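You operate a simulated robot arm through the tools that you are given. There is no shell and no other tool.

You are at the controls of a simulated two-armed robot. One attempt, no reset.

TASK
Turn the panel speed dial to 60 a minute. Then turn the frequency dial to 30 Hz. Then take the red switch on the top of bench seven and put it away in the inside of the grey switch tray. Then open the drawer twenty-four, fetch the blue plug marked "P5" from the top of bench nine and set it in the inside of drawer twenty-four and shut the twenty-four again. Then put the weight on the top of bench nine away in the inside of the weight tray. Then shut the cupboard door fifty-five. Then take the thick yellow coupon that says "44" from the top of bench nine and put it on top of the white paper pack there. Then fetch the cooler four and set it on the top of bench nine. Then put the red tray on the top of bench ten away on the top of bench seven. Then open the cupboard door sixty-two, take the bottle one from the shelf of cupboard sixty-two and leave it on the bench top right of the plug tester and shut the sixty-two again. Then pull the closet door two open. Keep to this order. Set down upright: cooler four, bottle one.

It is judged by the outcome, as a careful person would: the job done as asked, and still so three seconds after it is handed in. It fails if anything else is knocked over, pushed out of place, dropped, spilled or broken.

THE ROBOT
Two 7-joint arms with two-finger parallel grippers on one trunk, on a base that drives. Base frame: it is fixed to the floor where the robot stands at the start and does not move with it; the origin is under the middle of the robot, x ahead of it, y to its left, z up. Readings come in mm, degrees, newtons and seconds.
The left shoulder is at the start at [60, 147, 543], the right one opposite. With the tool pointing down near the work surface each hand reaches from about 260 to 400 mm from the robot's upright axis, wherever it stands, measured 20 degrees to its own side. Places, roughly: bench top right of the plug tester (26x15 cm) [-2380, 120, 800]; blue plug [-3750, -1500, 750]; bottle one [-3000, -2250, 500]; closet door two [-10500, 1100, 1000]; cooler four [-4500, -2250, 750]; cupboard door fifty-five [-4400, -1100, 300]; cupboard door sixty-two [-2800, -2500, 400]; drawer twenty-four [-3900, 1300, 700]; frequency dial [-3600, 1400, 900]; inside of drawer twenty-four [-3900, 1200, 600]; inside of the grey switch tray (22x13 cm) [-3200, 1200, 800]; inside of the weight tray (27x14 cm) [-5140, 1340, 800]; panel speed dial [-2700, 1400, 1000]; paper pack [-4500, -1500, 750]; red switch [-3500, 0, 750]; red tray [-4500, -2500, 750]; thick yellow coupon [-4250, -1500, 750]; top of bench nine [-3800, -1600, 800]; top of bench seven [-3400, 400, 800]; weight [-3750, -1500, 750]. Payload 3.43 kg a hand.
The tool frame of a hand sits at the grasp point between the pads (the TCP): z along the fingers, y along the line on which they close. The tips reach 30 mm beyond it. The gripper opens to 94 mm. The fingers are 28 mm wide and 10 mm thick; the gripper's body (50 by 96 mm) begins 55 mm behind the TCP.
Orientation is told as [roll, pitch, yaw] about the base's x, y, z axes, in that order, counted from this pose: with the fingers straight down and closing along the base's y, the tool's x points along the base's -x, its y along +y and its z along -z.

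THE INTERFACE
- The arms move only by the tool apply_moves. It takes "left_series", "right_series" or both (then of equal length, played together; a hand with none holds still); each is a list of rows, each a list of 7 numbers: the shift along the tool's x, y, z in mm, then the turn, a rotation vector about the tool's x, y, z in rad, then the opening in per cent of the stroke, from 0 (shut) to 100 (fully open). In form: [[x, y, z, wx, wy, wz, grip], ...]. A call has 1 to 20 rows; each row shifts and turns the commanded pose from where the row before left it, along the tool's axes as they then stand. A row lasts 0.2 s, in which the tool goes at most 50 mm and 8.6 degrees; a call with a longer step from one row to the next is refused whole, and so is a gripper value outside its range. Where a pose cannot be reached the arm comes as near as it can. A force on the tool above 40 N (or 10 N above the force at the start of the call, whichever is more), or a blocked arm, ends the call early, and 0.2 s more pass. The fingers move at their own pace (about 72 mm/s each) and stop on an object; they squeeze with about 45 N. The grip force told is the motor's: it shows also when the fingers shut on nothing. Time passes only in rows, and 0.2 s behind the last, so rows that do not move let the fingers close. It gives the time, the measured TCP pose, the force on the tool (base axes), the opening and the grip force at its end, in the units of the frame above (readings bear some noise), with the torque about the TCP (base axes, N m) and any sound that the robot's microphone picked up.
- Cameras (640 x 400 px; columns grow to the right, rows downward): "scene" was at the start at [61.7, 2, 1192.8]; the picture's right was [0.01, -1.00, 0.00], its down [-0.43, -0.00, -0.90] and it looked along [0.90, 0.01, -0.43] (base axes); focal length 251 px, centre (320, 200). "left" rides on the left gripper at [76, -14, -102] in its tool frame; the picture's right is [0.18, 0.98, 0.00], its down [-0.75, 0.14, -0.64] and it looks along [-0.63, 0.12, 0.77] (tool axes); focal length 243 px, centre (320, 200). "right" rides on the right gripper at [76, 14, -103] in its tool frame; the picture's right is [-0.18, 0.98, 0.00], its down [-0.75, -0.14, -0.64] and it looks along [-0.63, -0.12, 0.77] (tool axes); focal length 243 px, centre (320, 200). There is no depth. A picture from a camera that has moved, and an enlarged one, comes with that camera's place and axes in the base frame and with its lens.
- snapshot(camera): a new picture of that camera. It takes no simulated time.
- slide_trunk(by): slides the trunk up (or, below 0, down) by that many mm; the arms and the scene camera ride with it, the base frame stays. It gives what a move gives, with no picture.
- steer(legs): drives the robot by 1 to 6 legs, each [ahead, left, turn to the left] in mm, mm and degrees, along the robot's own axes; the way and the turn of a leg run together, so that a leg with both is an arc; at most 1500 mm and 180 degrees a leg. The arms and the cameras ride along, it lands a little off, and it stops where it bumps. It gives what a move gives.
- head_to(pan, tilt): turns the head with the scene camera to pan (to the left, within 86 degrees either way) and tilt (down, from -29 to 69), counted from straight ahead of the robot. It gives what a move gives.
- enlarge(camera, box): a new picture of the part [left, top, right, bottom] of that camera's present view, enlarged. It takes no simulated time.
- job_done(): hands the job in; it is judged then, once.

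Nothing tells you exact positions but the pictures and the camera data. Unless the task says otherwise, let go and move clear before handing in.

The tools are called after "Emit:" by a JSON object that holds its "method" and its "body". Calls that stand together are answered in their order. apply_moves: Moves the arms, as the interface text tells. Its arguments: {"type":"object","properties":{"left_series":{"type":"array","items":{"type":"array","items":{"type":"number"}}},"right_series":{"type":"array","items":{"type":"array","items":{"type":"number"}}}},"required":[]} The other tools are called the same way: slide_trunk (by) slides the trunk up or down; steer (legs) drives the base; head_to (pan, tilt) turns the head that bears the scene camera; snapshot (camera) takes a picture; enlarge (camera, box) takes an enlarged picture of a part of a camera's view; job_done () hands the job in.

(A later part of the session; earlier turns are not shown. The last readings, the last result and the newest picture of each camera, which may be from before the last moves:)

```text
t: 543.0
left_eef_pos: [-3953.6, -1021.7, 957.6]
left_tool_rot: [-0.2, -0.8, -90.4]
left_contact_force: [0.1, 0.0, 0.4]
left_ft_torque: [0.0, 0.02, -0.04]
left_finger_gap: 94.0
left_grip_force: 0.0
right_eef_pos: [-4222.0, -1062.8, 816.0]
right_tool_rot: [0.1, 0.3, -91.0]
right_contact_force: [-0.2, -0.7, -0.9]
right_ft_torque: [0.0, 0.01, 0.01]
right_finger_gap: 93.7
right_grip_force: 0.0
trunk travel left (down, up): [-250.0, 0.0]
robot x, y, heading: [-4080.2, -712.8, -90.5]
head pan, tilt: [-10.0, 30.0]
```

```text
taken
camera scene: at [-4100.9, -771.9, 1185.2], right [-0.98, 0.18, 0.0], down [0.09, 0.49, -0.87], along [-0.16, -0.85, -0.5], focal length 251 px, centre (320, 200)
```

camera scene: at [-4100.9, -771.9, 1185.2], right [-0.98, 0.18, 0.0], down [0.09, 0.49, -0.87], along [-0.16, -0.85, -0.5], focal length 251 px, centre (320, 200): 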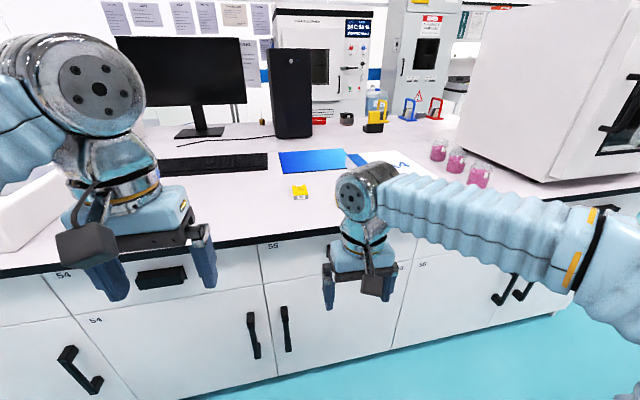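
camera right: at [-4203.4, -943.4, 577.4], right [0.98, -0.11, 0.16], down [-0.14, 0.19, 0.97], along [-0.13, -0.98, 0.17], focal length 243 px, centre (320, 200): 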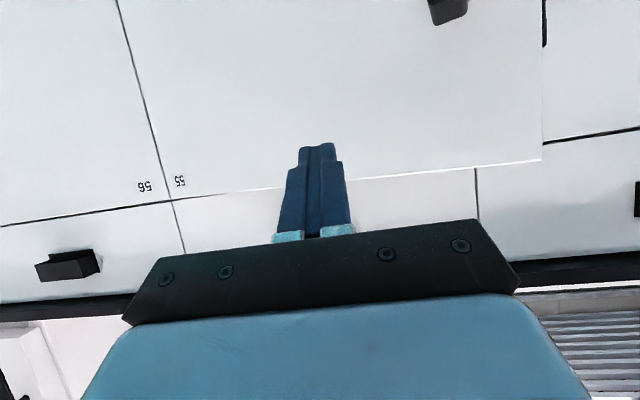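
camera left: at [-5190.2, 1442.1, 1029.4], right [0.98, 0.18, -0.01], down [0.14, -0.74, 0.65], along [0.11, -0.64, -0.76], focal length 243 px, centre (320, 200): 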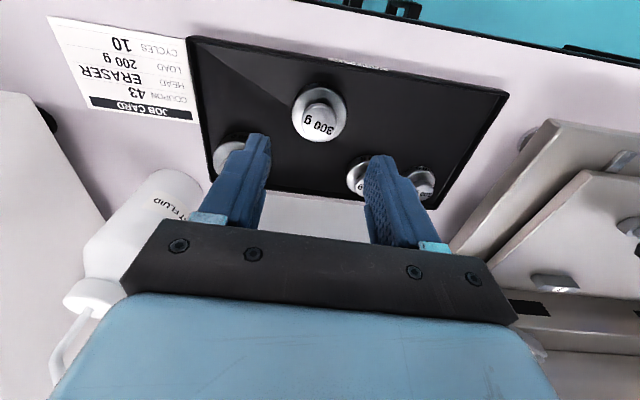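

Emit:
{"method": "apply_moves", "body": {"right_series": [[10, -5, -36, 0, 0, 0, 100], [10, -5, -36, 0, 0, 0, 100], [10, -5, -36, 0, 0, 0, 100], [8, 0, -36, 0, 0, 0, 100], [0, 0, 0, 0, 0, 0, 100]]}}

Emit:
{"method": "steer", "body": {"legs": [[0, -180, 0.5]]}}

Emit:
{"method": "head_to", "body": {"pan": 0, "tilt": 30}}

Emit:
{"method": "snapshot", "body": {"camera": "scene"}}

```text
t: 544.2
left_eef_pos: [-3952.4, -1021.3, 957.8]
left_tool_rot: [-0.3, -0.8, -90.4]
left_contact_force: [0.3, 0.8, 0.7]
left_ft_torque: [-0.01, 0.0, -0.02]
left_finger_gap: 94.1
left_grip_force: 0.0
right_eef_pos: [-4237.4, -1025.2, 963.2]
right_tool_rot: [0.1, 0.3, -91.1]
right_contact_force: [0.5, -0.6, 0.2]
right_ft_torque: [0.04, 0.01, 0.0]
right_finger_gap: 94.0
right_grip_force: 0.0
trunk travel left (down, up): [-250.0, 0.0]
robot x, y, heading: [-4085.0, -714.0, -90.4]
head pan, tilt: [-10.0, 30.0]
```

```text
t: 545.7
left_eef_pos: [-4130.9, -1019.3, 957.2]
left_tool_rot: [-0.4, -0.8, -90.1]
left_contact_force: [0.7, 0.2, -0.1]
left_ft_torque: [-0.01, 0.01, 0.01]
left_finger_gap: 94.1
left_grip_force: 0.1
right_eef_pos: [-4414.2, -1025.1, 961.6]
right_tool_rot: [0.2, 0.3, -90.6]
right_contact_force: [-0.7, -0.9, 0.0]
right_ft_torque: [-0.01, 0.03, -0.01]
right_finger_gap: 94.1
right_grip_force: 0.1
trunk travel left (down, up): [-250.0, 0.0]
robot x, y, heading: [-4258.2, -711.1, -90.1]
head pan, tilt: [-10.0, 30.0]
```

```text
t: 546.4
left_eef_pos: [-4130.7, -1019.9, 958.1]
left_tool_rot: [-0.4, -0.8, -90.0]
left_contact_force: [0.5, 0.1, 0.1]
left_ft_torque: [-0.01, -0.01, 0.0]
left_finger_gap: 93.9
left_grip_force: 0.0
right_eef_pos: [-4415.7, -1023.9, 962.2]
right_tool_rot: [0.1, 0.3, -90.7]
right_contact_force: [0.7, -0.8, 0.4]
right_ft_torque: [0.0, 0.03, -0.03]
right_finger_gap: 93.9
right_grip_force: 0.0
trunk travel left (down, up): [-250.0, 0.0]
robot x, y, heading: [-4264.0, -709.4, -90.1]
head pan, tilt: [0.0, 30.0]
```

```text
taken
camera scene: at [-4264.8, -772.5, 1185.3], right [-1.0, 0.0, 0.0], down [0.0, 0.5, -0.87], along [0.0, -0.87, -0.5], focal length 251 px, centre (320, 200)
```

scene: 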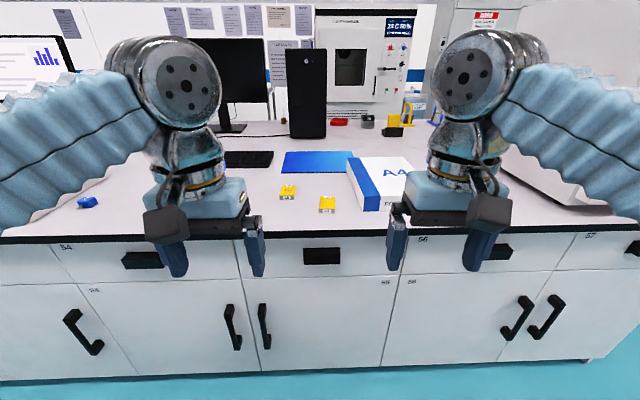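

Emit:
{"method": "enlarge", "body": {"camera": "scene", "box": [270, 140, 420, 240]}}

Emit:
{"method": "slide_trunk", "body": {"by": -120}}

Emit:
{"method": "enlarge", "body": {"camera": "scene", "box": [270, 100, 420, 200]}}

```text
4.00 times, centred on (345, 190) of scene
camera zoom: at [-4264.8, -772.5, 1185.3], right [-1.0, 0.0, 0.0], down [0.0, 0.5, -0.87], along [0.0, -0.87, -0.5], focal length 1003 px, centre (220, 240)
```

zoom: 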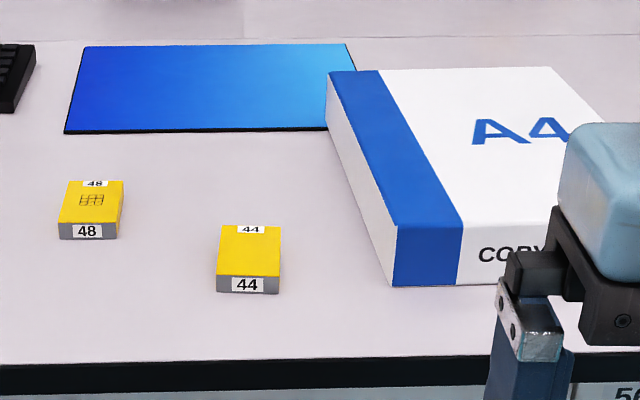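

```text
t: 547.9
left_eef_pos: [-4131.2, -1019.1, 837.8]
left_tool_rot: [-0.3, -0.8, -90.1]
left_contact_force: [0.7, -1.2, -0.2]
left_ft_torque: [-0.03, 0.02, 0.01]
left_finger_gap: 93.9
left_grip_force: 0.1
right_eef_pos: [-4414.6, -1026.1, 841.8]
right_tool_rot: [0.2, 0.3, -90.7]
right_contact_force: [0.5, -0.4, -0.3]
right_ft_torque: [0.01, -0.02, 0.0]
right_finger_gap: 94.0
right_grip_force: 0.1
trunk travel left (down, up): [-130.0, 120.0]
robot x, y, heading: [-4265.8, -711.5, -90.2]
head pan, tilt: [0.0, 30.0]
```

```text
4.00 times, centred on (345, 150) of scene
camera zoom: at [-4264.7, -772.5, 1065.3], right [-1.0, 0.0, 0.0], down [0.0, 0.5, -0.87], along [0.0, -0.87, -0.5], focal length 1003 px, centre (220, 400)
```

zoom: 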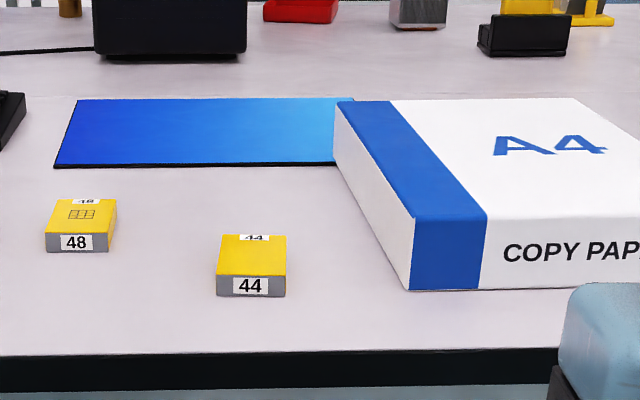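

Coupon 44 (about 44×73×13 mm) lies at (-4285, -1402). The paper pack's front-left corner is at (-4389, -1375) with its top at z≈849. I'll pick with the right hand from axis (-4150, -1005).

Emit:
{"method": "slide_trunk", "body": {"by": 120}}

Emit:
{"method": "steer", "body": {"legs": [[285, 112, 0.2]]}}

Emit:
{"method": "snapshot", "body": {"camera": "right"}}

Emit:
{"method": "snapshot", "body": {"camera": "scene"}}

```text
t: 549.4
left_eef_pos: [-4130.5, -1019.8, 958.7]
left_tool_rot: [-0.3, -0.8, -89.9]
left_contact_force: [0.9, 0.8, -0.4]
left_ft_torque: [0.01, 0.01, -0.01]
left_finger_gap: 94.0
left_grip_force: 0.1
right_eef_pos: [-4415.4, -1024.7, 962.3]
right_tool_rot: [0.2, 0.2, -90.7]
right_contact_force: [0.6, -0.3, -0.5]
right_ft_torque: [0.02, -0.01, -0.05]
right_finger_gap: 94.2
right_grip_force: 0.1
trunk travel left (down, up): [-250.0, 0.0]
robot x, y, heading: [-4261.4, -714.6, -90.0]
head pan, tilt: [0.0, 30.0]
```

```text
t: 551.5
left_eef_pos: [-4014.7, -1307.5, 957.4]
left_tool_rot: [-0.2, -0.8, -89.6]
left_contact_force: [0.3, 0.2, 0.0]
left_ft_torque: [-0.01, -0.03, 0.0]
left_finger_gap: 93.9
left_grip_force: 0.1
right_eef_pos: [-4300.3, -1314.9, 963.3]
right_tool_rot: [0.1, 0.3, -90.3]
right_contact_force: [-0.2, 1.1, 0.3]
right_ft_torque: [0.0, 0.03, -0.01]
right_finger_gap: 94.1
right_grip_force: 0.0
trunk travel left (down, up): [-250.0, 0.0]
robot x, y, heading: [-4148.8, -1003.0, -90.0]
head pan, tilt: [0.0, 30.0]
```

```text
taken
camera right: at [-4284.4, -1240.3, 1065.8], right [0.98, -0.19, 0.0], down [-0.15, -0.76, 0.64], along [-0.12, -0.63, -0.77], focal length 243 px, centre (320, 200)
```

right: 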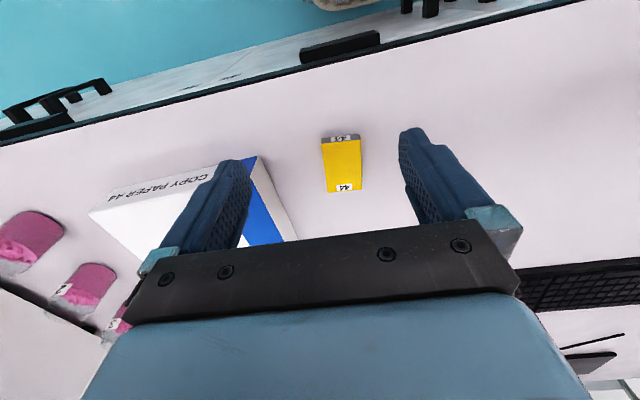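

```text
taken
camera scene: at [-4151.3, -1061.0, 1185.3], right [-1.0, -0.01, 0.0], down [0.0, 0.5, -0.87], along [0.01, -0.87, -0.5], focal length 251 px, centre (320, 200)
```

scene: 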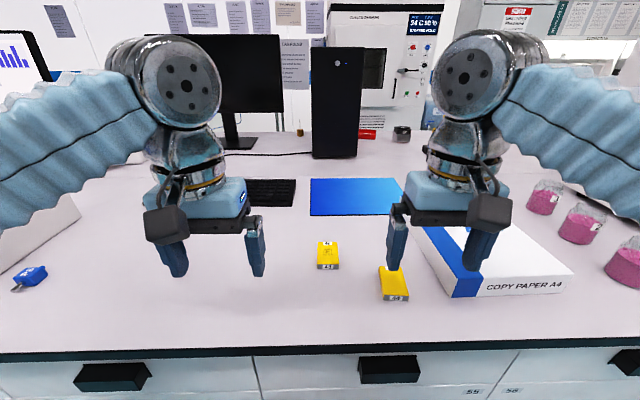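

Emit:
{"method": "apply_moves", "body": {"right_series": [[-28, 5, 10, 0, 0, 0, 100], [-28, 5, 20, 0, 0, 0, 100], [-29, 5, 20, 0, 0, 0.07, 100], [0, 0, 40, 0, 0, 0, 100], [0, 0, 0, 0, 0, 0, 100]]}}

Emit:
{"method": "snapshot", "body": {"camera": "right"}}

```text
t: 552.7
left_eef_pos: [-4015.9, -1307.8, 956.7]
left_tool_rot: [-0.4, -0.8, -89.6]
left_contact_force: [0.2, 1.1, 0.3]
left_ft_torque: [0.01, -0.03, 0.0]
left_finger_gap: 94.0
left_grip_force: 0.0
right_eef_pos: [-4282.7, -1399.7, 872.2]
right_tool_rot: [0.0, 0.3, -94.2]
right_contact_force: [-0.4, 0.0, -0.2]
right_ft_torque: [-0.02, 0.0, 0.01]
right_finger_gap: 93.9
right_grip_force: 0.0
trunk travel left (down, up): [-250.0, 0.0]
robot x, y, heading: [-4150.4, -1002.3, -89.4]
head pan, tilt: [0.0, 30.0]
```

```text
taken
camera right: at [-4262.3, -1327.3, 975.5], right [0.97, -0.26, 0.0], down [-0.2, -0.74, 0.64], along [-0.16, -0.62, -0.77], focal length 243 px, centre (320, 200)
```

right: 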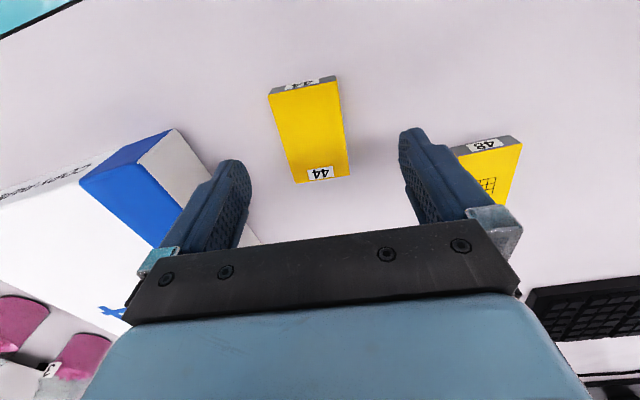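

Emit:
{"method": "apply_moves", "body": {"right_series": [[0, -5.5, 15, 0, 0, 0, 100], [0, 0, 15, 0, 0, 0, 100], [0, 0, 8.5, 0, 0, 0, 100], [0, 0, 0, 0, 0, 0, 65], [0, 0, 0, 0, 0, 0, 0], [0, 0, 0, 0, 0, 0, 0], [0, 0, 0, 0, 0, 0, 0]]}}

Emit:
{"method": "snapshot", "body": {"camera": "right"}}

```text
t: 554.3
left_eef_pos: [-4015.2, -1306.4, 957.2]
left_tool_rot: [-0.4, -0.8, -89.5]
left_contact_force: [-1.1, -0.5, -0.1]
left_ft_torque: [0.01, 0.01, 0.0]
left_finger_gap: 93.8
left_grip_force: 0.1
right_eef_pos: [-4289.3, -1400.8, 833.9]
right_tool_rot: [0.1, 0.3, -94.2]
right_contact_force: [-0.3, 0.0, 0.1]
right_ft_torque: [-0.03, -0.01, 0.06]
right_finger_gap: 42.6
right_grip_force: 45.2
trunk travel left (down, up): [-250.0, 0.0]
robot x, y, heading: [-4152.2, -1000.9, -89.7]
head pan, tilt: [0.0, 30.0]
```

```text
taken
camera right: at [-4268.2, -1327.0, 938.0], right [0.97, -0.26, 0.0], down [-0.2, -0.74, 0.64], along [-0.16, -0.62, -0.77], focal length 243 px, centre (320, 200)
```

right: 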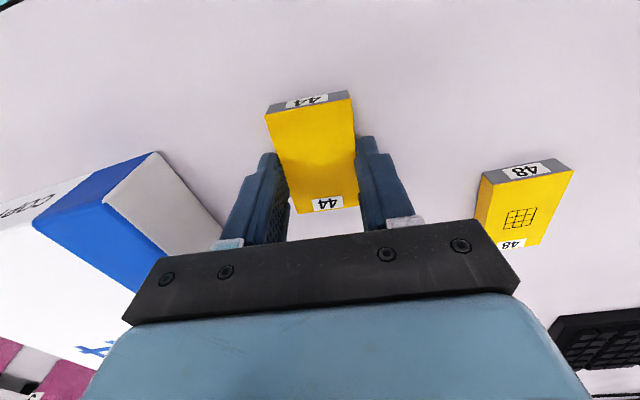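

Emit:
{"method": "apply_moves", "body": {"right_series": [[0, 0, -20, 0, 0, 0, 0], [0, 0, -35, 0, 0, 0, 0], [0, 0, -35, 0, 0, 0, 0], [0, 0, 0, 0, 0, 0, 0]]}}

Emit:
{"method": "steer", "body": {"legs": [[0, -178, 0]]}}

Emit:
{"method": "apply_moves", "body": {"right_series": [[-25, 0, 0, 0, 0, -0.07, 0], [-25, 0, 0, 0, 0, -0.07, 0], [-20, 0, 0, 0, 0, 0, 0], [0, 0, 0, 0, 0, 0, 0]]}}

Emit:
{"method": "snapshot", "body": {"camera": "right"}}

Emit:
{"method": "snapshot", "body": {"camera": "scene"}}

```text
t: 555.3
left_eef_pos: [-4014.7, -1306.8, 958.2]
left_tool_rot: [-0.3, -0.9, -89.6]
left_contact_force: [0.2, -0.2, 0.5]
left_ft_torque: [0.01, -0.02, 0.01]
left_finger_gap: 93.9
left_grip_force: 0.1
right_eef_pos: [-4292.0, -1400.4, 923.4]
right_tool_rot: [0.1, 0.3, -94.3]
right_contact_force: [0.2, -0.1, -0.4]
right_ft_torque: [-0.03, -0.04, -0.02]
right_finger_gap: 42.7
right_grip_force: 45.3
trunk travel left (down, up): [-250.0, 0.0]
robot x, y, heading: [-4152.2, -1002.9, -89.9]
head pan, tilt: [0.0, 30.0]
```

```text
t: 556.8
left_eef_pos: [-4190.4, -1308.0, 957.5]
left_tool_rot: [-0.4, -0.8, -90.1]
left_contact_force: [0.3, 0.0, -0.3]
left_ft_torque: [0.04, 0.0, 0.01]
left_finger_gap: 94.1
left_grip_force: 0.1
right_eef_pos: [-4467.8, -1399.6, 923.5]
right_tool_rot: [0.1, 0.4, -94.9]
right_contact_force: [0.9, 0.7, 0.1]
right_ft_torque: [-0.02, 0.04, -0.04]
right_finger_gap: 42.9
right_grip_force: 45.3
trunk travel left (down, up): [-250.0, 0.0]
robot x, y, heading: [-4326.9, -999.4, -90.6]
head pan, tilt: [0.0, 30.0]
```

```text
t: 557.8
left_eef_pos: [-4190.8, -1308.9, 958.5]
left_tool_rot: [-0.3, -0.9, -90.2]
left_contact_force: [-0.4, 0.0, 0.7]
left_ft_torque: [-0.02, -0.01, -0.02]
left_finger_gap: 94.1
left_grip_force: 0.0
right_eef_pos: [-4468.7, -1469.5, 924.2]
right_tool_rot: [0.1, 0.2, -86.6]
right_contact_force: [0.1, -0.2, -1.6]
right_ft_torque: [0.05, 0.02, 0.02]
right_finger_gap: 42.9
right_grip_force: 44.5
trunk travel left (down, up): [-250.0, 0.0]
robot x, y, heading: [-4319.0, -1003.9, -90.1]
head pan, tilt: [0.0, 30.0]
```

```text
taken
camera right: at [-4457.7, -1394.6, 1026.8], right [0.99, -0.13, 0.0], down [-0.1, -0.76, 0.64], along [-0.08, -0.63, -0.77], focal length 243 px, centre (320, 200)
```

right: 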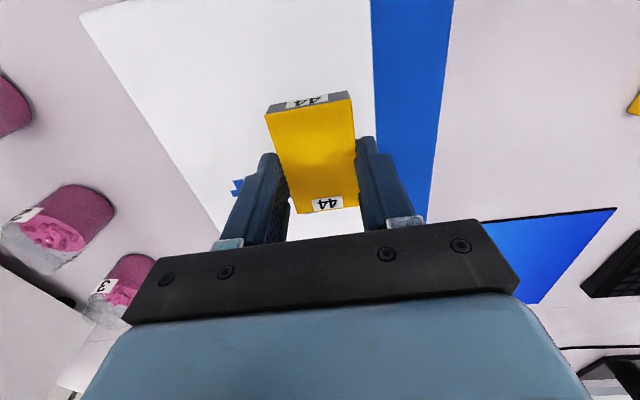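

```text
taken
camera scene: at [-4324.6, -1061.5, 1185.2], right [-1.0, 0.0, 0.0], down [0.0, 0.5, -0.87], along [0.0, -0.87, -0.5], focal length 251 px, centre (320, 200)
```

scene: 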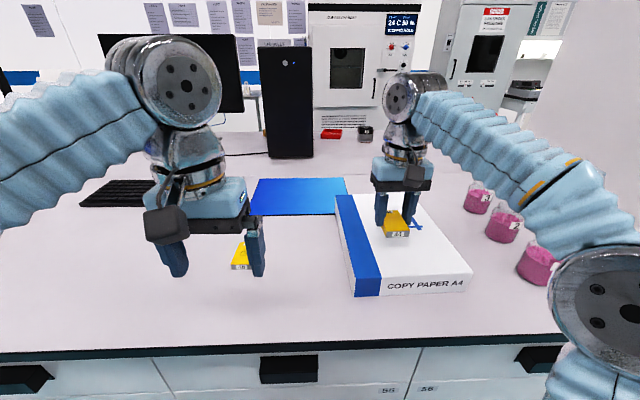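

Emit:
{"method": "apply_moves", "body": {"right_series": [[0, 0, 15, 0, 0, 0, 0], [0, 0, 12, 0, 0, 0, 0], [0, 0, 6, 0, 0, 0, 0], [0, 0, 0, 0, 0, 0, 0]]}}

Emit:
{"method": "apply_moves", "body": {"right_series": [[0, 0, 3, 0, 0, 0, 0], [0, 0, 2, 0, 0, 0, 0], [0, 0, 0, 0, 0, 0, 0]]}}

```text
t: 558.8
left_eef_pos: [-4191.5, -1308.7, 958.6]
left_tool_rot: [-0.2, -0.8, -90.1]
left_contact_force: [-0.3, -1.2, 0.4]
left_ft_torque: [0.01, -0.02, 0.03]
left_finger_gap: 94.0
left_grip_force: 0.0
right_eef_pos: [-4469.4, -1468.5, 889.2]
right_tool_rot: [0.1, 0.4, -86.8]
right_contact_force: [-0.8, -0.7, -0.5]
right_ft_torque: [-0.01, 0.02, 0.04]
right_finger_gap: 42.8
right_grip_force: 45.0
trunk travel left (down, up): [-250.0, 0.0]
robot x, y, heading: [-4320.1, -1004.8, -90.1]
head pan, tilt: [0.0, 30.0]
```

```text
t: 559.5
left_eef_pos: [-4191.3, -1308.9, 959.5]
left_tool_rot: [-0.3, -0.8, -90.1]
left_contact_force: [0.2, -0.5, 1.0]
left_ft_torque: [0.0, 0.0, 0.03]
left_finger_gap: 93.9
left_grip_force: 0.0
right_eef_pos: [-4469.2, -1468.0, 885.7]
right_tool_rot: [0.2, -0.2, -87.0]
right_contact_force: [-5.1, -6.7, 33.1]
right_ft_torque: [0.17, 0.24, 0.03]
right_finger_gap: 42.6
right_grip_force: 45.1
trunk travel left (down, up): [-250.0, 0.0]
robot x, y, heading: [-4321.3, -1005.6, -90.2]
head pan, tilt: [0.0, 30.0]
```

Contact with the pack's top. I'll relax 2 mm, release and lift.

Emit:
{"method": "apply_moves", "body": {"right_series": [[0, 0, -2, 0, 0, 0, 0], [0, 0, 0, 0, 0, 0, 55], [0, 0, 0, 0, 0, 0, 65], [0, 0, 0, 0, 0, 0, 65], [0, 0, -20, 0, 0, 0, 65], [0, 0, -30, 0, 0, 0, 65], [0, 0, -15, 0, 0, 0, 80], [0, 0, 0, 0, 0, 0, 100]]}}

Emit:
{"method": "snapshot", "body": {"camera": "right"}}

Emit:
{"method": "enlarge", "body": {"camera": "scene", "box": [310, 160, 510, 310]}}

```text
t: 561.4
left_eef_pos: [-4191.5, -1308.0, 958.6]
left_tool_rot: [-0.3, -0.8, -90.1]
left_contact_force: [0.2, -0.2, -0.4]
left_ft_torque: [0.0, 0.03, -0.02]
left_finger_gap: 94.2
left_grip_force: 0.1
right_eef_pos: [-4466.2, -1468.2, 951.8]
right_tool_rot: [0.2, 0.3, -86.7]
right_contact_force: [-0.9, 0.1, 0.3]
right_ft_torque: [0.03, 0.02, -0.01]
right_finger_gap: 94.1
right_grip_force: 0.1
trunk travel left (down, up): [-250.0, 0.0]
robot x, y, heading: [-4322.3, -1004.4, -90.3]
head pan, tilt: [0.0, 30.0]
```

```text
taken
camera right: at [-4457.7, -1393.2, 1055.0], right [0.99, -0.13, 0.0], down [-0.1, -0.76, 0.64], along [-0.08, -0.63, -0.77], focal length 243 px, centre (320, 200)
```

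right: 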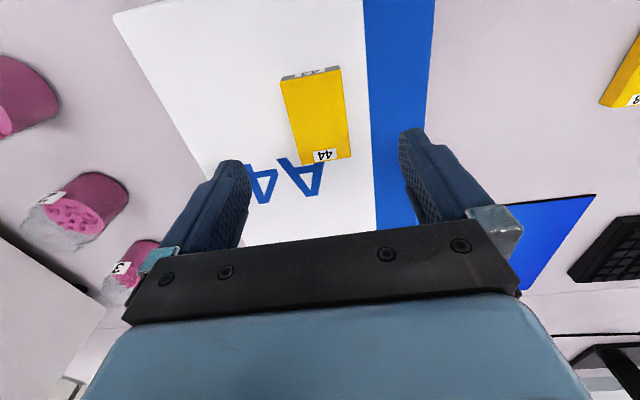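

```text
2.67 times, centred on (410, 235) of scene
camera zoom: at [-4324.6, -1061.4, 1185.2], right [-1.0, 0.0, 0.0], down [0.0, 0.5, -0.87], along [0.0, -0.87, -0.5], focal length 668 px, centre (80, 107)
```

zoom: 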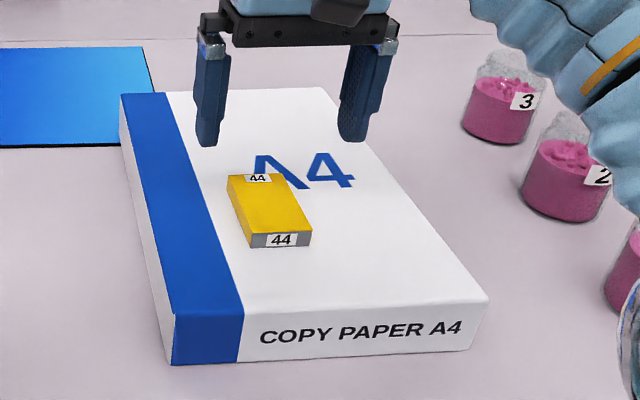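

Coupon 44 rests on the paper pack. Next is cooler four, which should be on bench ten on the far (-y) side of this island. I'll retract, back out, and drive around the island's near end.

Emit:
{"method": "apply_moves", "body": {"right_series": [[40, 0, -3, 0, 0, 0, 100], [40, 0, -3, 0, 0, 0, 100], [40, 0, -3, 0, 0, 0, 100], [30, 0, 0, 0, 0, 0.06, 100], [0, 0, 0, 0, 0, 0, 100]]}}

Emit:
{"method": "steer", "body": {"legs": [[-430, 0, 0], [0, 1280, 0], [0, 1280, 0]]}}

Emit:
{"method": "steer", "body": {"legs": [[1320, 0, 0], [1300, 0, 0], [0, 0, 180]]}}

Emit:
{"method": "head_to", "body": {"pan": 50, "tilt": 15}}

Emit:
{"method": "snapshot", "body": {"camera": "scene"}}

```text
t: 562.5
left_eef_pos: [-4191.0, -1308.2, 958.9]
left_tool_rot: [-0.3, -0.8, -90.1]
left_contact_force: [-0.2, 0.2, -0.5]
left_ft_torque: [0.01, -0.03, -0.01]
left_finger_gap: 94.0
left_grip_force: 0.1
right_eef_pos: [-4476.9, -1317.7, 963.2]
right_tool_rot: [0.2, 0.3, -90.2]
right_contact_force: [-0.8, 0.1, 0.4]
right_ft_torque: [-0.02, -0.05, 0.04]
right_finger_gap: 93.7
right_grip_force: 0.0
trunk travel left (down, up): [-250.0, 0.0]
robot x, y, heading: [-4322.7, -1002.0, -90.5]
head pan, tilt: [0.0, 30.0]
```

```text
t: 577.2
left_eef_pos: [-1646.4, -961.1, 958.0]
left_tool_rot: [-0.3, -0.8, -92.6]
left_contact_force: [-0.3, -0.2, 0.1]
left_ft_torque: [0.01, 0.0, -0.02]
left_finger_gap: 94.0
left_grip_force: 0.0
right_eef_pos: [-1933.4, -959.3, 963.2]
right_tool_rot: [0.1, 0.3, -92.7]
right_contact_force: [-0.1, -0.7, -0.2]
right_ft_torque: [-0.01, -0.01, -0.01]
right_finger_gap: 94.2
right_grip_force: 0.0
trunk travel left (down, up): [-250.0, 0.0]
robot x, y, heading: [-1767.0, -646.1, -92.8]
head pan, tilt: [0.0, 30.0]
```

```text
t: 582.3
left_eef_pos: [-1733.7, -1985.5, 959.6]
left_tool_rot: [-1.0, -1.0, -102.2]
left_contact_force: [0.3, -0.2, 0.7]
left_ft_torque: [-0.02, -0.03, 0.0]
left_finger_gap: 94.0
left_grip_force: 0.1
right_eef_pos: [-2016.3, -1936.7, 968.4]
right_tool_rot: [-0.5, 0.0, -102.5]
right_contact_force: [0.5, -0.2, -0.2]
right_ft_torque: [0.0, 0.01, -0.03]
right_finger_gap: 94.3
right_grip_force: 0.1
trunk travel left (down, up): [-250.0, 0.0]
robot x, y, heading: [-1809.6, -1660.9, -102.4]
head pan, tilt: [0.0, 30.0]
stopped in leg 1: the robot was blocked; the commanded pose is now the measured one
```

```text
t: 583.5
left_eef_pos: [-1734.1, -1986.1, 958.3]
left_tool_rot: [-1.1, -1.2, -102.2]
left_contact_force: [0.3, -0.4, -0.3]
left_ft_torque: [-0.02, 0.01, -0.01]
left_finger_gap: 94.2
left_grip_force: 0.1
right_eef_pos: [-2016.2, -1936.8, 967.1]
right_tool_rot: [-0.5, -0.1, -102.3]
right_contact_force: [-0.3, 0.6, 0.1]
right_ft_torque: [-0.01, 0.03, -0.02]
right_finger_gap: 94.1
right_grip_force: 0.0
trunk travel left (down, up): [-250.0, 0.0]
robot x, y, heading: [-1807.4, -1658.9, -102.4]
head pan, tilt: [50.0, 15.0]
```

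```text
taken
camera scene: at [-1732.7, -1701.3, 1208.7], right [-0.79, -0.61, 0.01], down [-0.17, 0.2, -0.96], along [0.59, -0.77, -0.27], focal length 251 px, centre (320, 200)
```

scene: 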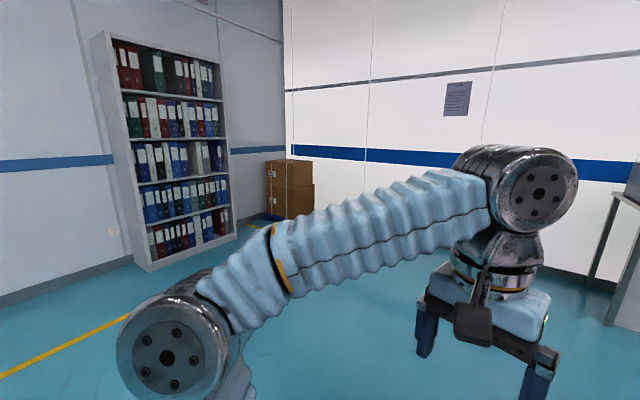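

I was blocked: the robot's right side touched something near (-2050, -1660). Let me look right before moving.

Emit:
{"method": "head_to", "body": {"pan": -60, "tilt": 45}}

Emit:
{"method": "snapshot", "body": {"camera": "scene"}}

Emit:
{"method": "head_to", "body": {"pan": -30, "tilt": 50}}

Emit:
{"method": "snapshot", "body": {"camera": "scene"}}

```text
t: 585.4
left_eef_pos: [-1733.3, -1984.7, 959.6]
left_tool_rot: [-1.1, -1.1, -102.1]
left_contact_force: [-0.1, -0.3, 1.2]
left_ft_torque: [-0.01, 0.01, 0.0]
left_finger_gap: 94.4
left_grip_force: 0.1
right_eef_pos: [-2016.0, -1936.0, 965.5]
right_tool_rot: [-0.5, -0.1, -102.3]
right_contact_force: [-1.1, -0.9, -0.1]
right_ft_torque: [0.03, 0.02, -0.02]
right_finger_gap: 94.1
right_grip_force: 0.1
trunk travel left (down, up): [-250.0, 0.0]
robot x, y, heading: [-1809.4, -1659.7, -102.1]
head pan, tilt: [-60.0, 45.0]
```

```text
taken
camera scene: at [-1867.8, -1652.2, 1163.5], right [-0.3, 0.95, 0.0], down [0.66, 0.21, -0.72], along [-0.68, -0.22, -0.7], focal length 251 px, centre (320, 200)
```

scene: 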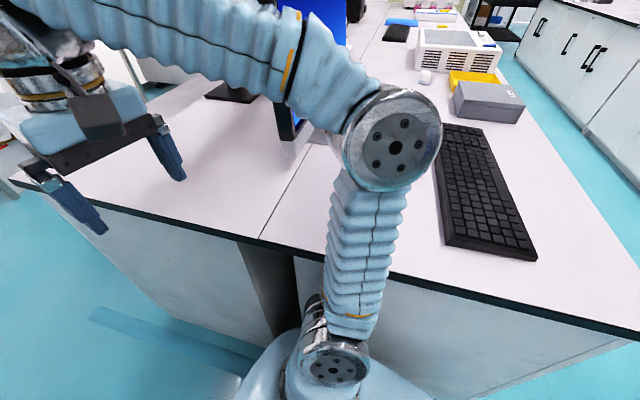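

```text
t: 586.4
left_eef_pos: [-1731.8, -1984.4, 958.0]
left_tool_rot: [-1.1, -1.1, -102.1]
left_contact_force: [-0.3, 0.1, 0.3]
left_ft_torque: [-0.01, -0.01, -0.01]
left_finger_gap: 94.0
left_grip_force: 0.1
right_eef_pos: [-2016.6, -1935.3, 966.9]
right_tool_rot: [-0.6, -0.1, -102.3]
right_contact_force: [-0.3, -0.6, -0.2]
right_ft_torque: [-0.02, -0.02, -0.02]
right_finger_gap: 93.9
right_grip_force: 0.1
trunk travel left (down, up): [-250.0, 0.0]
robot x, y, heading: [-1806.1, -1656.1, -102.4]
head pan, tilt: [-30.0, 50.0]
```

```text
taken
camera scene: at [-1842.3, -1684.5, 1156.2], right [-0.74, 0.67, 0.01], down [0.51, 0.56, -0.65], along [-0.44, -0.48, -0.76], focal length 251 px, centre (320, 200)
```

scene: 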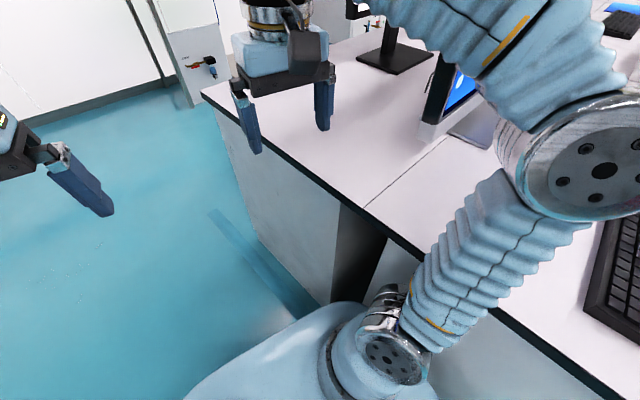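

The base's right side is against the island's end at x≈-2050 and on a floor strip there. I'll move straight away to the left, clear of the island, then straighten.

Emit:
{"method": "steer", "body": {"legs": [[0, 200, 0]]}}

Emit:
{"method": "snapshot", "body": {"camera": "scene"}}

```text
t: 587.9
left_eef_pos: [-1553.8, -2029.0, 959.2]
left_tool_rot: [-0.3, -0.8, -102.3]
left_contact_force: [0.2, 0.1, 0.1]
left_ft_torque: [-0.01, 0.0, -0.01]
left_finger_gap: 94.0
left_grip_force: 0.0
right_eef_pos: [-1837.2, -1978.5, 964.4]
right_tool_rot: [0.2, 0.2, -102.4]
right_contact_force: [0.0, 0.1, 0.5]
right_ft_torque: [-0.01, -0.04, -0.01]
right_finger_gap: 93.9
right_grip_force: 0.0
trunk travel left (down, up): [-250.0, 0.0]
robot x, y, heading: [-1620.1, -1700.7, -102.2]
head pan, tilt: [-30.0, 50.0]
```

```text
taken
camera scene: at [-1665.2, -1728.8, 1155.7], right [-0.74, 0.67, 0.0], down [0.52, 0.57, -0.64], along [-0.43, -0.47, -0.77], focal length 251 px, centre (320, 200)
```

scene: 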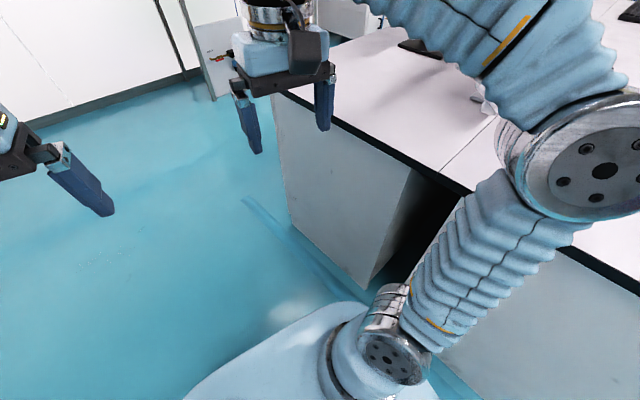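

Emit:
{"method": "steer", "body": {"legs": [[0, 150, 12], [1450, 0, 0]]}}

Emit:
{"method": "head_to", "body": {"pan": -75, "tilt": 20}}

Emit:
{"method": "snapshot", "body": {"camera": "scene"}}

```text
t: 596.0
left_eef_pos: [-1338.0, -3447.1, 958.1]
left_tool_rot: [-0.3, -0.8, -89.9]
left_contact_force: [-1.1, -0.8, 0.4]
left_ft_torque: [0.02, -0.03, -0.02]
left_finger_gap: 94.3
left_grip_force: 0.0
right_eef_pos: [-1622.4, -3457.4, 963.3]
right_tool_rot: [0.3, 0.3, -90.0]
right_contact_force: [1.2, -0.2, -0.7]
right_ft_torque: [-0.04, -0.04, 0.0]
right_finger_gap: 93.8
right_grip_force: 0.0
trunk travel left (down, up): [-250.0, 0.0]
robot x, y, heading: [-1472.8, -3139.2, -89.9]
head pan, tilt: [-30.0, 50.0]
```

```text
t: 597.1
left_eef_pos: [-1337.7, -3447.3, 958.7]
left_tool_rot: [-0.3, -0.8, -89.9]
left_contact_force: [0.0, -0.1, 0.1]
left_ft_torque: [0.03, -0.01, 0.0]
left_finger_gap: 94.0
left_grip_force: 0.1
right_eef_pos: [-1623.1, -3457.1, 963.1]
right_tool_rot: [0.1, 0.2, -90.0]
right_contact_force: [0.3, 0.3, -0.1]
right_ft_torque: [0.0, 0.02, 0.07]
right_finger_gap: 94.2
right_grip_force: 0.0
trunk travel left (down, up): [-250.0, 0.0]
robot x, y, heading: [-1474.3, -3139.2, -89.9]
head pan, tilt: [-75.0, 20.0]
```

```text
taken
camera scene: at [-1561.2, -3134.1, 1201.3], right [-0.26, 0.97, 0.0], down [0.33, 0.09, -0.94], along [-0.91, -0.24, -0.34], focal length 251 px, centre (320, 200)
```

scene: 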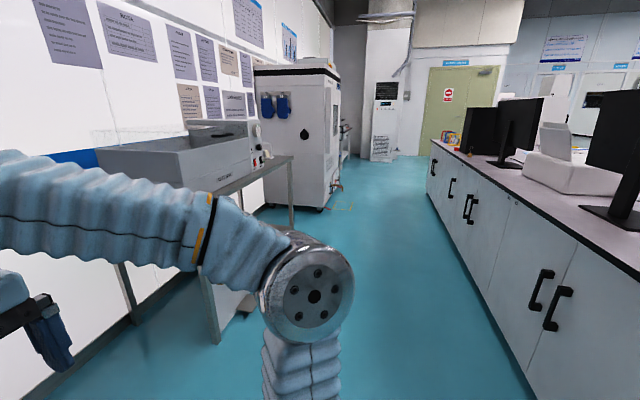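

The -y aisle is clear: bench ten on the right, wall tables on the left. I'll turn to face bench ten (+y) and slide along to x≈-4350.

Emit:
{"method": "steer", "body": {"legs": [[0, 0, 180]]}}

Emit:
{"method": "head_to", "body": {"pan": 60, "tilt": 15}}

Emit:
{"method": "snapshot", "body": {"camera": "scene"}}

```text
t: 604.9
left_eef_pos: [-1605.5, -2836.1, 958.3]
left_tool_rot: [-0.3, -0.8, 90.2]
left_contact_force: [0.4, -0.3, 0.1]
left_ft_torque: [-0.01, -0.04, 0.03]
left_finger_gap: 94.0
left_grip_force: 0.0
right_eef_pos: [-1318.7, -2825.0, 963.3]
right_tool_rot: [0.2, 0.2, 90.0]
right_contact_force: [0.1, 0.2, -0.1]
right_ft_torque: [0.01, -0.02, 0.0]
right_finger_gap: 94.2
right_grip_force: 0.0
trunk travel left (down, up): [-250.0, 0.0]
robot x, y, heading: [-1473.2, -3143.8, 89.8]
head pan, tilt: [-75.0, 20.0]
```

```text
t: 607.0
left_eef_pos: [-1606.0, -2836.5, 958.1]
left_tool_rot: [-0.3, -0.8, 90.2]
left_contact_force: [1.1, 0.1, 0.2]
left_ft_torque: [0.01, 0.03, 0.02]
left_finger_gap: 93.7
left_grip_force: 0.0
right_eef_pos: [-1318.3, -2823.8, 963.5]
right_tool_rot: [0.2, 0.3, 90.0]
right_contact_force: [-0.3, 0.1, -0.3]
right_ft_torque: [-0.02, 0.01, -0.03]
right_finger_gap: 93.9
right_grip_force: 0.1
trunk travel left (down, up): [-250.0, 0.0]
robot x, y, heading: [-1468.8, -3136.2, 90.1]
head pan, tilt: [60.0, 15.0]
```

```text
taken
camera scene: at [-1552.2, -3123.1, 1209.5], right [0.5, 0.87, 0.0], down [0.22, -0.13, -0.97], along [-0.84, 0.48, -0.26], focal length 251 px, centre (320, 200)
```

scene: 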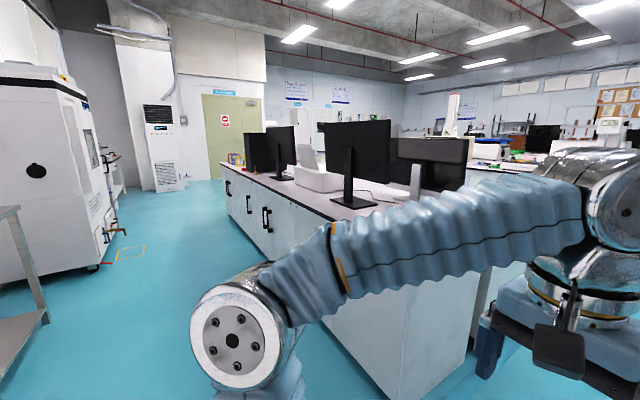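

Emit:
{"method": "steer", "body": {"legs": [[0, 1440, 0], [0, 1400, 0]]}}

Emit:
{"method": "head_to", "body": {"pan": 0, "tilt": 20}}

Emit:
{"method": "snapshot", "body": {"camera": "scene"}}

```text
t: 620.8
left_eef_pos: [-4445.7, -2838.7, 957.4]
left_tool_rot: [-0.4, -0.7, 89.6]
left_contact_force: [-0.7, 0.4, -0.3]
left_ft_torque: [-0.01, 0.01, -0.02]
left_finger_gap: 93.9
left_grip_force: 0.0
right_eef_pos: [-4159.4, -2830.8, 963.9]
right_tool_rot: [0.2, 0.2, 89.4]
right_contact_force: [-0.4, -0.2, -0.4]
right_ft_torque: [0.01, 0.02, -0.03]
right_finger_gap: 93.9
right_grip_force: 0.0
trunk travel left (down, up): [-250.0, 0.0]
robot x, y, heading: [-4316.7, -3146.5, 89.5]
head pan, tilt: [60.0, 15.0]
```

```text
t: 622.1
left_eef_pos: [-4446.7, -2839.2, 958.3]
left_tool_rot: [-0.4, -0.7, 89.6]
left_contact_force: [-0.7, -0.1, -0.8]
left_ft_torque: [0.01, -0.03, 0.03]
left_finger_gap: 93.9
left_grip_force: 0.1
right_eef_pos: [-4161.2, -2829.9, 962.6]
right_tool_rot: [0.2, 0.2, 89.5]
right_contact_force: [0.5, -0.4, -0.3]
right_ft_torque: [0.02, -0.01, -0.01]
right_finger_gap: 94.0
right_grip_force: 0.1
trunk travel left (down, up): [-250.0, 0.0]
robot x, y, heading: [-4315.5, -3142.5, 89.6]
head pan, tilt: [0.0, 20.0]
```

```text
taken
camera scene: at [-4315.8, -3080.6, 1201.3], right [1.0, -0.01, 0.0], down [0.0, -0.34, -0.94], along [0.01, 0.94, -0.34], focal length 251 px, centre (320, 200)
```

scene: 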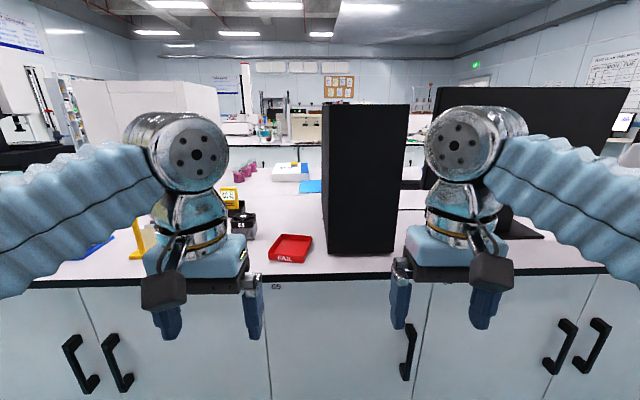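

Emit:
{"method": "enlarge", "body": {"camera": "scene", "box": [200, 160, 340, 270]}}

Emit:
{"method": "slide_trunk", "body": {"by": -120}}

Emit:
{"method": "snapshot", "body": {"camera": "scene"}}

Emit:
{"method": "enlarge", "body": {"camera": "scene", "box": [200, 130, 340, 240]}}

```text
3.64 times, centred on (270, 215) of scene
camera zoom: at [-4315.8, -3080.6, 1201.3], right [1.0, -0.01, 0.0], down [0.0, -0.34, -0.94], along [0.01, 0.94, -0.34], focal length 912 px, centre (502, 146)
```

zoom: 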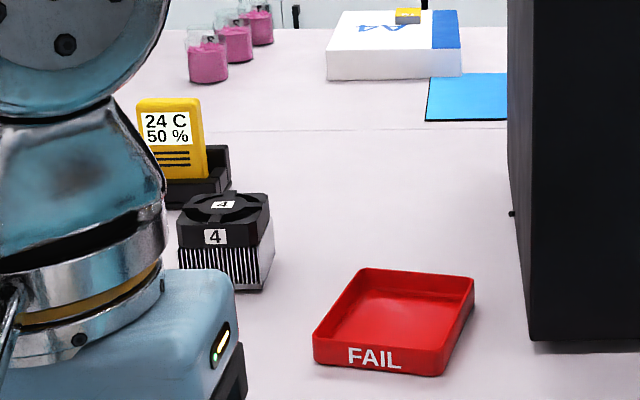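

```text
t: 623.6
left_eef_pos: [-4447.1, -2838.8, 838.3]
left_tool_rot: [-0.3, -0.9, 89.6]
left_contact_force: [-0.1, 0.2, -0.2]
left_ft_torque: [-0.02, -0.02, 0.0]
left_finger_gap: 94.0
left_grip_force: 0.1
right_eef_pos: [-4160.6, -2829.3, 843.2]
right_tool_rot: [0.2, 0.2, 89.4]
right_contact_force: [-0.8, -0.2, -0.8]
right_ft_torque: [-0.02, 0.0, -0.01]
right_finger_gap: 94.0
right_grip_force: 0.0
trunk travel left (down, up): [-130.0, 120.0]
robot x, y, heading: [-4314.6, -3145.3, 89.5]
head pan, tilt: [0.0, 20.0]
```

```text
taken
camera scene: at [-4315.7, -3080.6, 1081.4], right [1.0, -0.01, 0.0], down [0.0, -0.34, -0.94], along [0.01, 0.94, -0.34], focal length 251 px, centre (320, 200)
```

scene: 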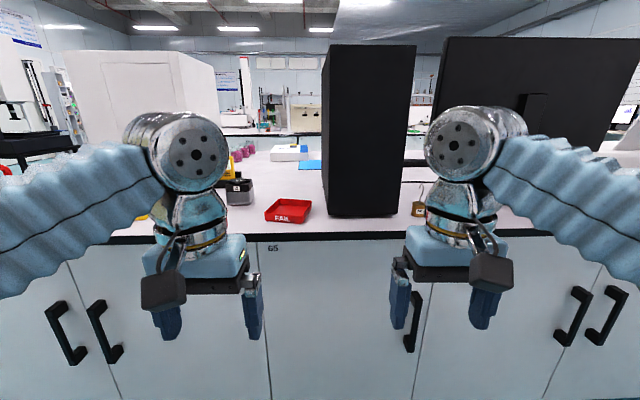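

```text
3.64 times, centred on (270, 185) of scene
camera zoom: at [-4315.7, -3080.6, 1081.4], right [1.0, -0.01, 0.0], down [0.0, -0.34, -0.94], along [0.01, 0.94, -0.34], focal length 912 px, centre (502, 254)
```

zoom: 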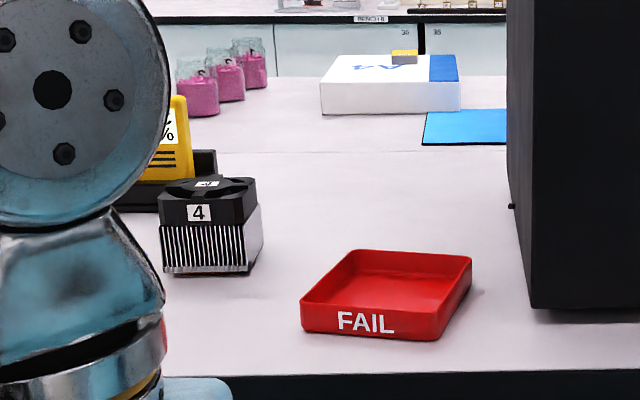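

Cooler four is the CPU cooler labelled "4", about 73×55×68 mm, centred near (-4563, -2325), with the red FAIL tray beside it. A tall black PC stands at x≈-4284 to -4060, so I'll pull the right hand back before driving in.

Emit:
{"method": "slide_trunk", "body": {"by": 120}}

Emit:
{"method": "apply_moves", "body": {"right_series": [[35, 0, 0, 0, 0, 0, 50], [35, 0, 0, 0, 0, 0, 0], [0, 0, 0, 0, 0, 0, 0]]}}

Emit:
{"method": "steer", "body": {"legs": [[345, 110, 0.4]]}}

Emit:
{"method": "snapshot", "body": {"camera": "left"}}

Emit:
{"method": "snapshot", "body": {"camera": "scene"}}

```text
t: 625.1
left_eef_pos: [-4447.2, -2838.2, 957.4]
left_tool_rot: [-0.3, -0.8, 89.6]
left_contact_force: [-0.5, 0.2, -0.2]
left_ft_torque: [-0.01, -0.01, -0.04]
left_finger_gap: 93.9
left_grip_force: 0.0
right_eef_pos: [-4160.1, -2830.4, 963.6]
right_tool_rot: [0.1, 0.2, 89.4]
right_contact_force: [0.0, 0.0, -0.2]
right_ft_torque: [0.0, -0.01, -0.02]
right_finger_gap: 93.7
right_grip_force: 0.0
trunk travel left (down, up): [-250.0, 0.0]
robot x, y, heading: [-4321.9, -3148.5, 89.5]
head pan, tilt: [0.0, 20.0]
```

```text
t: 625.9
left_eef_pos: [-4445.9, -2839.0, 956.8]
left_tool_rot: [-0.3, -0.8, 89.6]
left_contact_force: [0.4, -0.5, 0.8]
left_ft_torque: [0.02, -0.01, 0.02]
left_finger_gap: 93.9
left_grip_force: 0.1
right_eef_pos: [-4160.4, -2896.8, 962.2]
right_tool_rot: [0.1, 0.2, 89.5]
right_contact_force: [1.2, 0.2, -0.8]
right_ft_torque: [0.05, -0.02, -0.01]
right_finger_gap: 0.0
right_grip_force: 14.9
trunk travel left (down, up): [-250.0, 0.0]
robot x, y, heading: [-4316.2, -3147.9, 89.6]
head pan, tilt: [0.0, 20.0]
```

```text
t: 628.2
left_eef_pos: [-4561.8, -2489.4, 959.2]
left_tool_rot: [-0.3, -0.8, 90.5]
left_contact_force: [0.5, 0.6, 0.4]
left_ft_torque: [0.0, 0.0, 0.03]
left_finger_gap: 94.1
left_grip_force: 0.1
right_eef_pos: [-4274.3, -2542.1, 963.5]
right_tool_rot: [0.2, 0.2, 90.3]
right_contact_force: [1.8, 0.7, 0.7]
right_ft_torque: [0.03, 0.01, 0.0]
right_finger_gap: 0.0
right_grip_force: 32.3
trunk travel left (down, up): [-250.0, 0.0]
robot x, y, heading: [-4427.7, -2792.9, 90.3]
head pan, tilt: [0.0, 20.0]
```

```text
taken
camera left: at [-4548.3, -2566.2, 1059.7], right [-0.98, -0.19, -0.01], down [-0.15, 0.74, 0.65], along [-0.12, 0.64, -0.76], focal length 243 px, centre (320, 200)
```

left: 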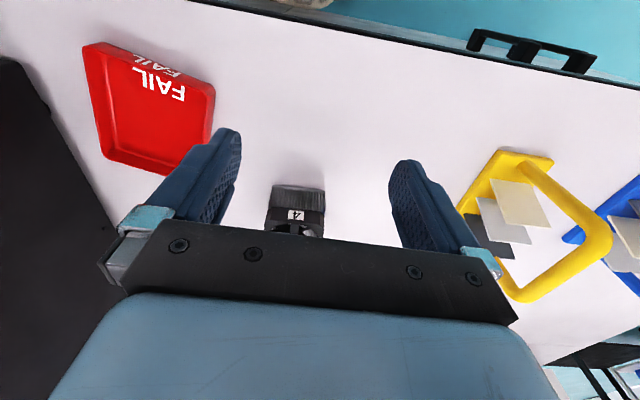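

```text
taken
camera scene: at [-4426.7, -2729.3, 1201.3], right [1.0, 0.01, 0.0], down [0.0, -0.34, -0.94], along [-0.01, 0.94, -0.34], focal length 251 px, centre (320, 200)
```

scene: 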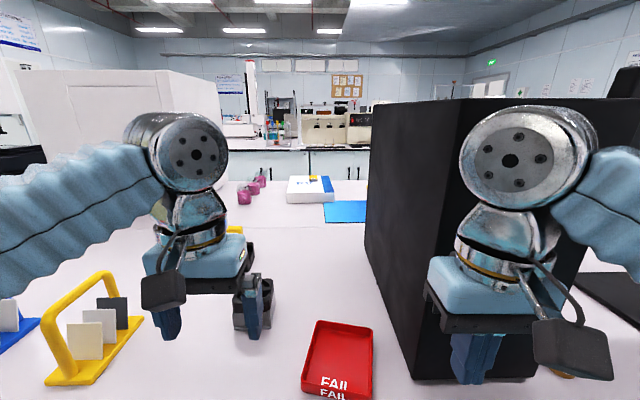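

Emit:
{"method": "apply_moves", "body": {"left_series": [[-40, 0, 10, 0, 0, 0, 100], [-40, 0, 10, 0, 0, 0, 100], [-30, 0, 5, 0, 0, 0, 100], [0, 0, 0, 0, 0, 0, 100]]}}

Emit:
{"method": "snapshot", "body": {"camera": "left"}}

```text
t: 629.2
left_eef_pos: [-4563.7, -2377.8, 934.2]
left_tool_rot: [-0.3, -0.8, 90.4]
left_contact_force: [0.4, 0.9, 0.4]
left_ft_torque: [-0.05, 0.0, -0.01]
left_finger_gap: 94.2
left_grip_force: 0.2
right_eef_pos: [-4273.5, -2542.7, 962.2]
right_tool_rot: [0.2, 0.2, 90.4]
right_contact_force: [-0.4, 1.0, 0.9]
right_ft_torque: [-0.02, -0.02, -0.02]
right_finger_gap: 0.2
right_grip_force: 32.8
trunk travel left (down, up): [-250.0, 0.0]
robot x, y, heading: [-4427.4, -2793.5, 90.5]
head pan, tilt: [0.0, 20.0]
```

```text
taken
camera left: at [-4550.1, -2453.7, 1035.2], right [-0.98, -0.19, -0.01], down [-0.15, 0.74, 0.65], along [-0.12, 0.64, -0.76], focal length 243 px, centre (320, 200)
```

left: 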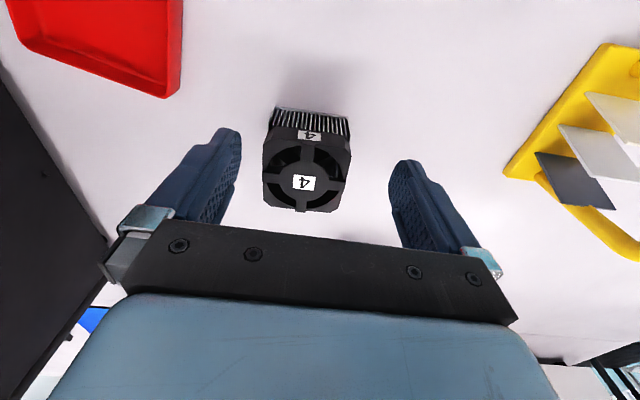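

Emit:
{"method": "apply_moves", "body": {"left_series": [[-20, -2, 0, 0, 0, 0, 100], [-19, -2.2, 10, 0, 0, 0, 100], [0, 0, 25, 0, 0, 0, 100], [0, 0, 0, 0, 0, 0, 100]]}}

Emit:
{"method": "snapshot", "body": {"camera": "left"}}

Emit:
{"method": "enlarge", "body": {"camera": "scene", "box": [130, 180, 330, 350]}}

```text
t: 630.2
left_eef_pos: [-4559.0, -2338.8, 899.5]
left_tool_rot: [-0.4, -0.8, 90.5]
left_contact_force: [-1.7, 0.3, -0.2]
left_ft_torque: [0.03, -0.01, 0.0]
left_finger_gap: 94.2
left_grip_force: 0.2
right_eef_pos: [-4273.0, -2542.4, 963.8]
right_tool_rot: [0.2, 0.2, 90.3]
right_contact_force: [0.9, 0.4, 0.2]
right_ft_torque: [-0.02, 0.0, -0.03]
right_finger_gap: 0.1
right_grip_force: 32.9
trunk travel left (down, up): [-250.0, 0.0]
robot x, y, heading: [-4425.0, -2794.5, 90.4]
head pan, tilt: [0.0, 20.0]
```

```text
taken
camera left: at [-4546.1, -2416.4, 1000.7], right [-0.98, -0.19, -0.01], down [-0.15, 0.74, 0.65], along [-0.12, 0.64, -0.76], focal length 243 px, centre (320, 200)
```

left: 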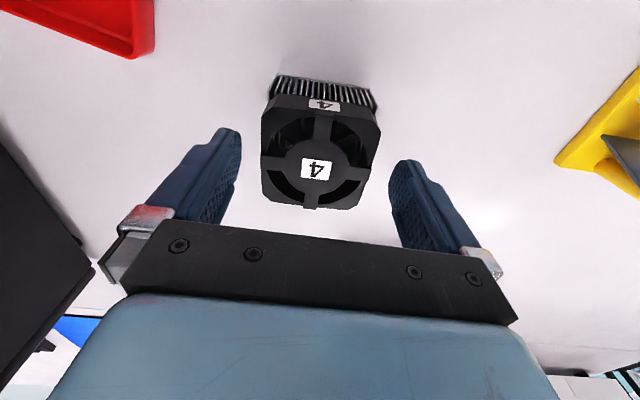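

```text
2.35 times, centred on (230, 265) of scene
camera zoom: at [-4426.8, -2729.2, 1201.3], right [1.0, 0.01, 0.0], down [0.0, -0.34, -0.94], along [-0.01, 0.94, -0.34], focal length 590 px, centre (532, 47)
```

zoom: 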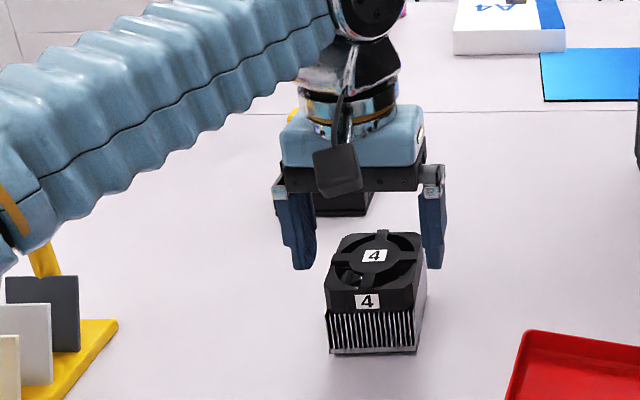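

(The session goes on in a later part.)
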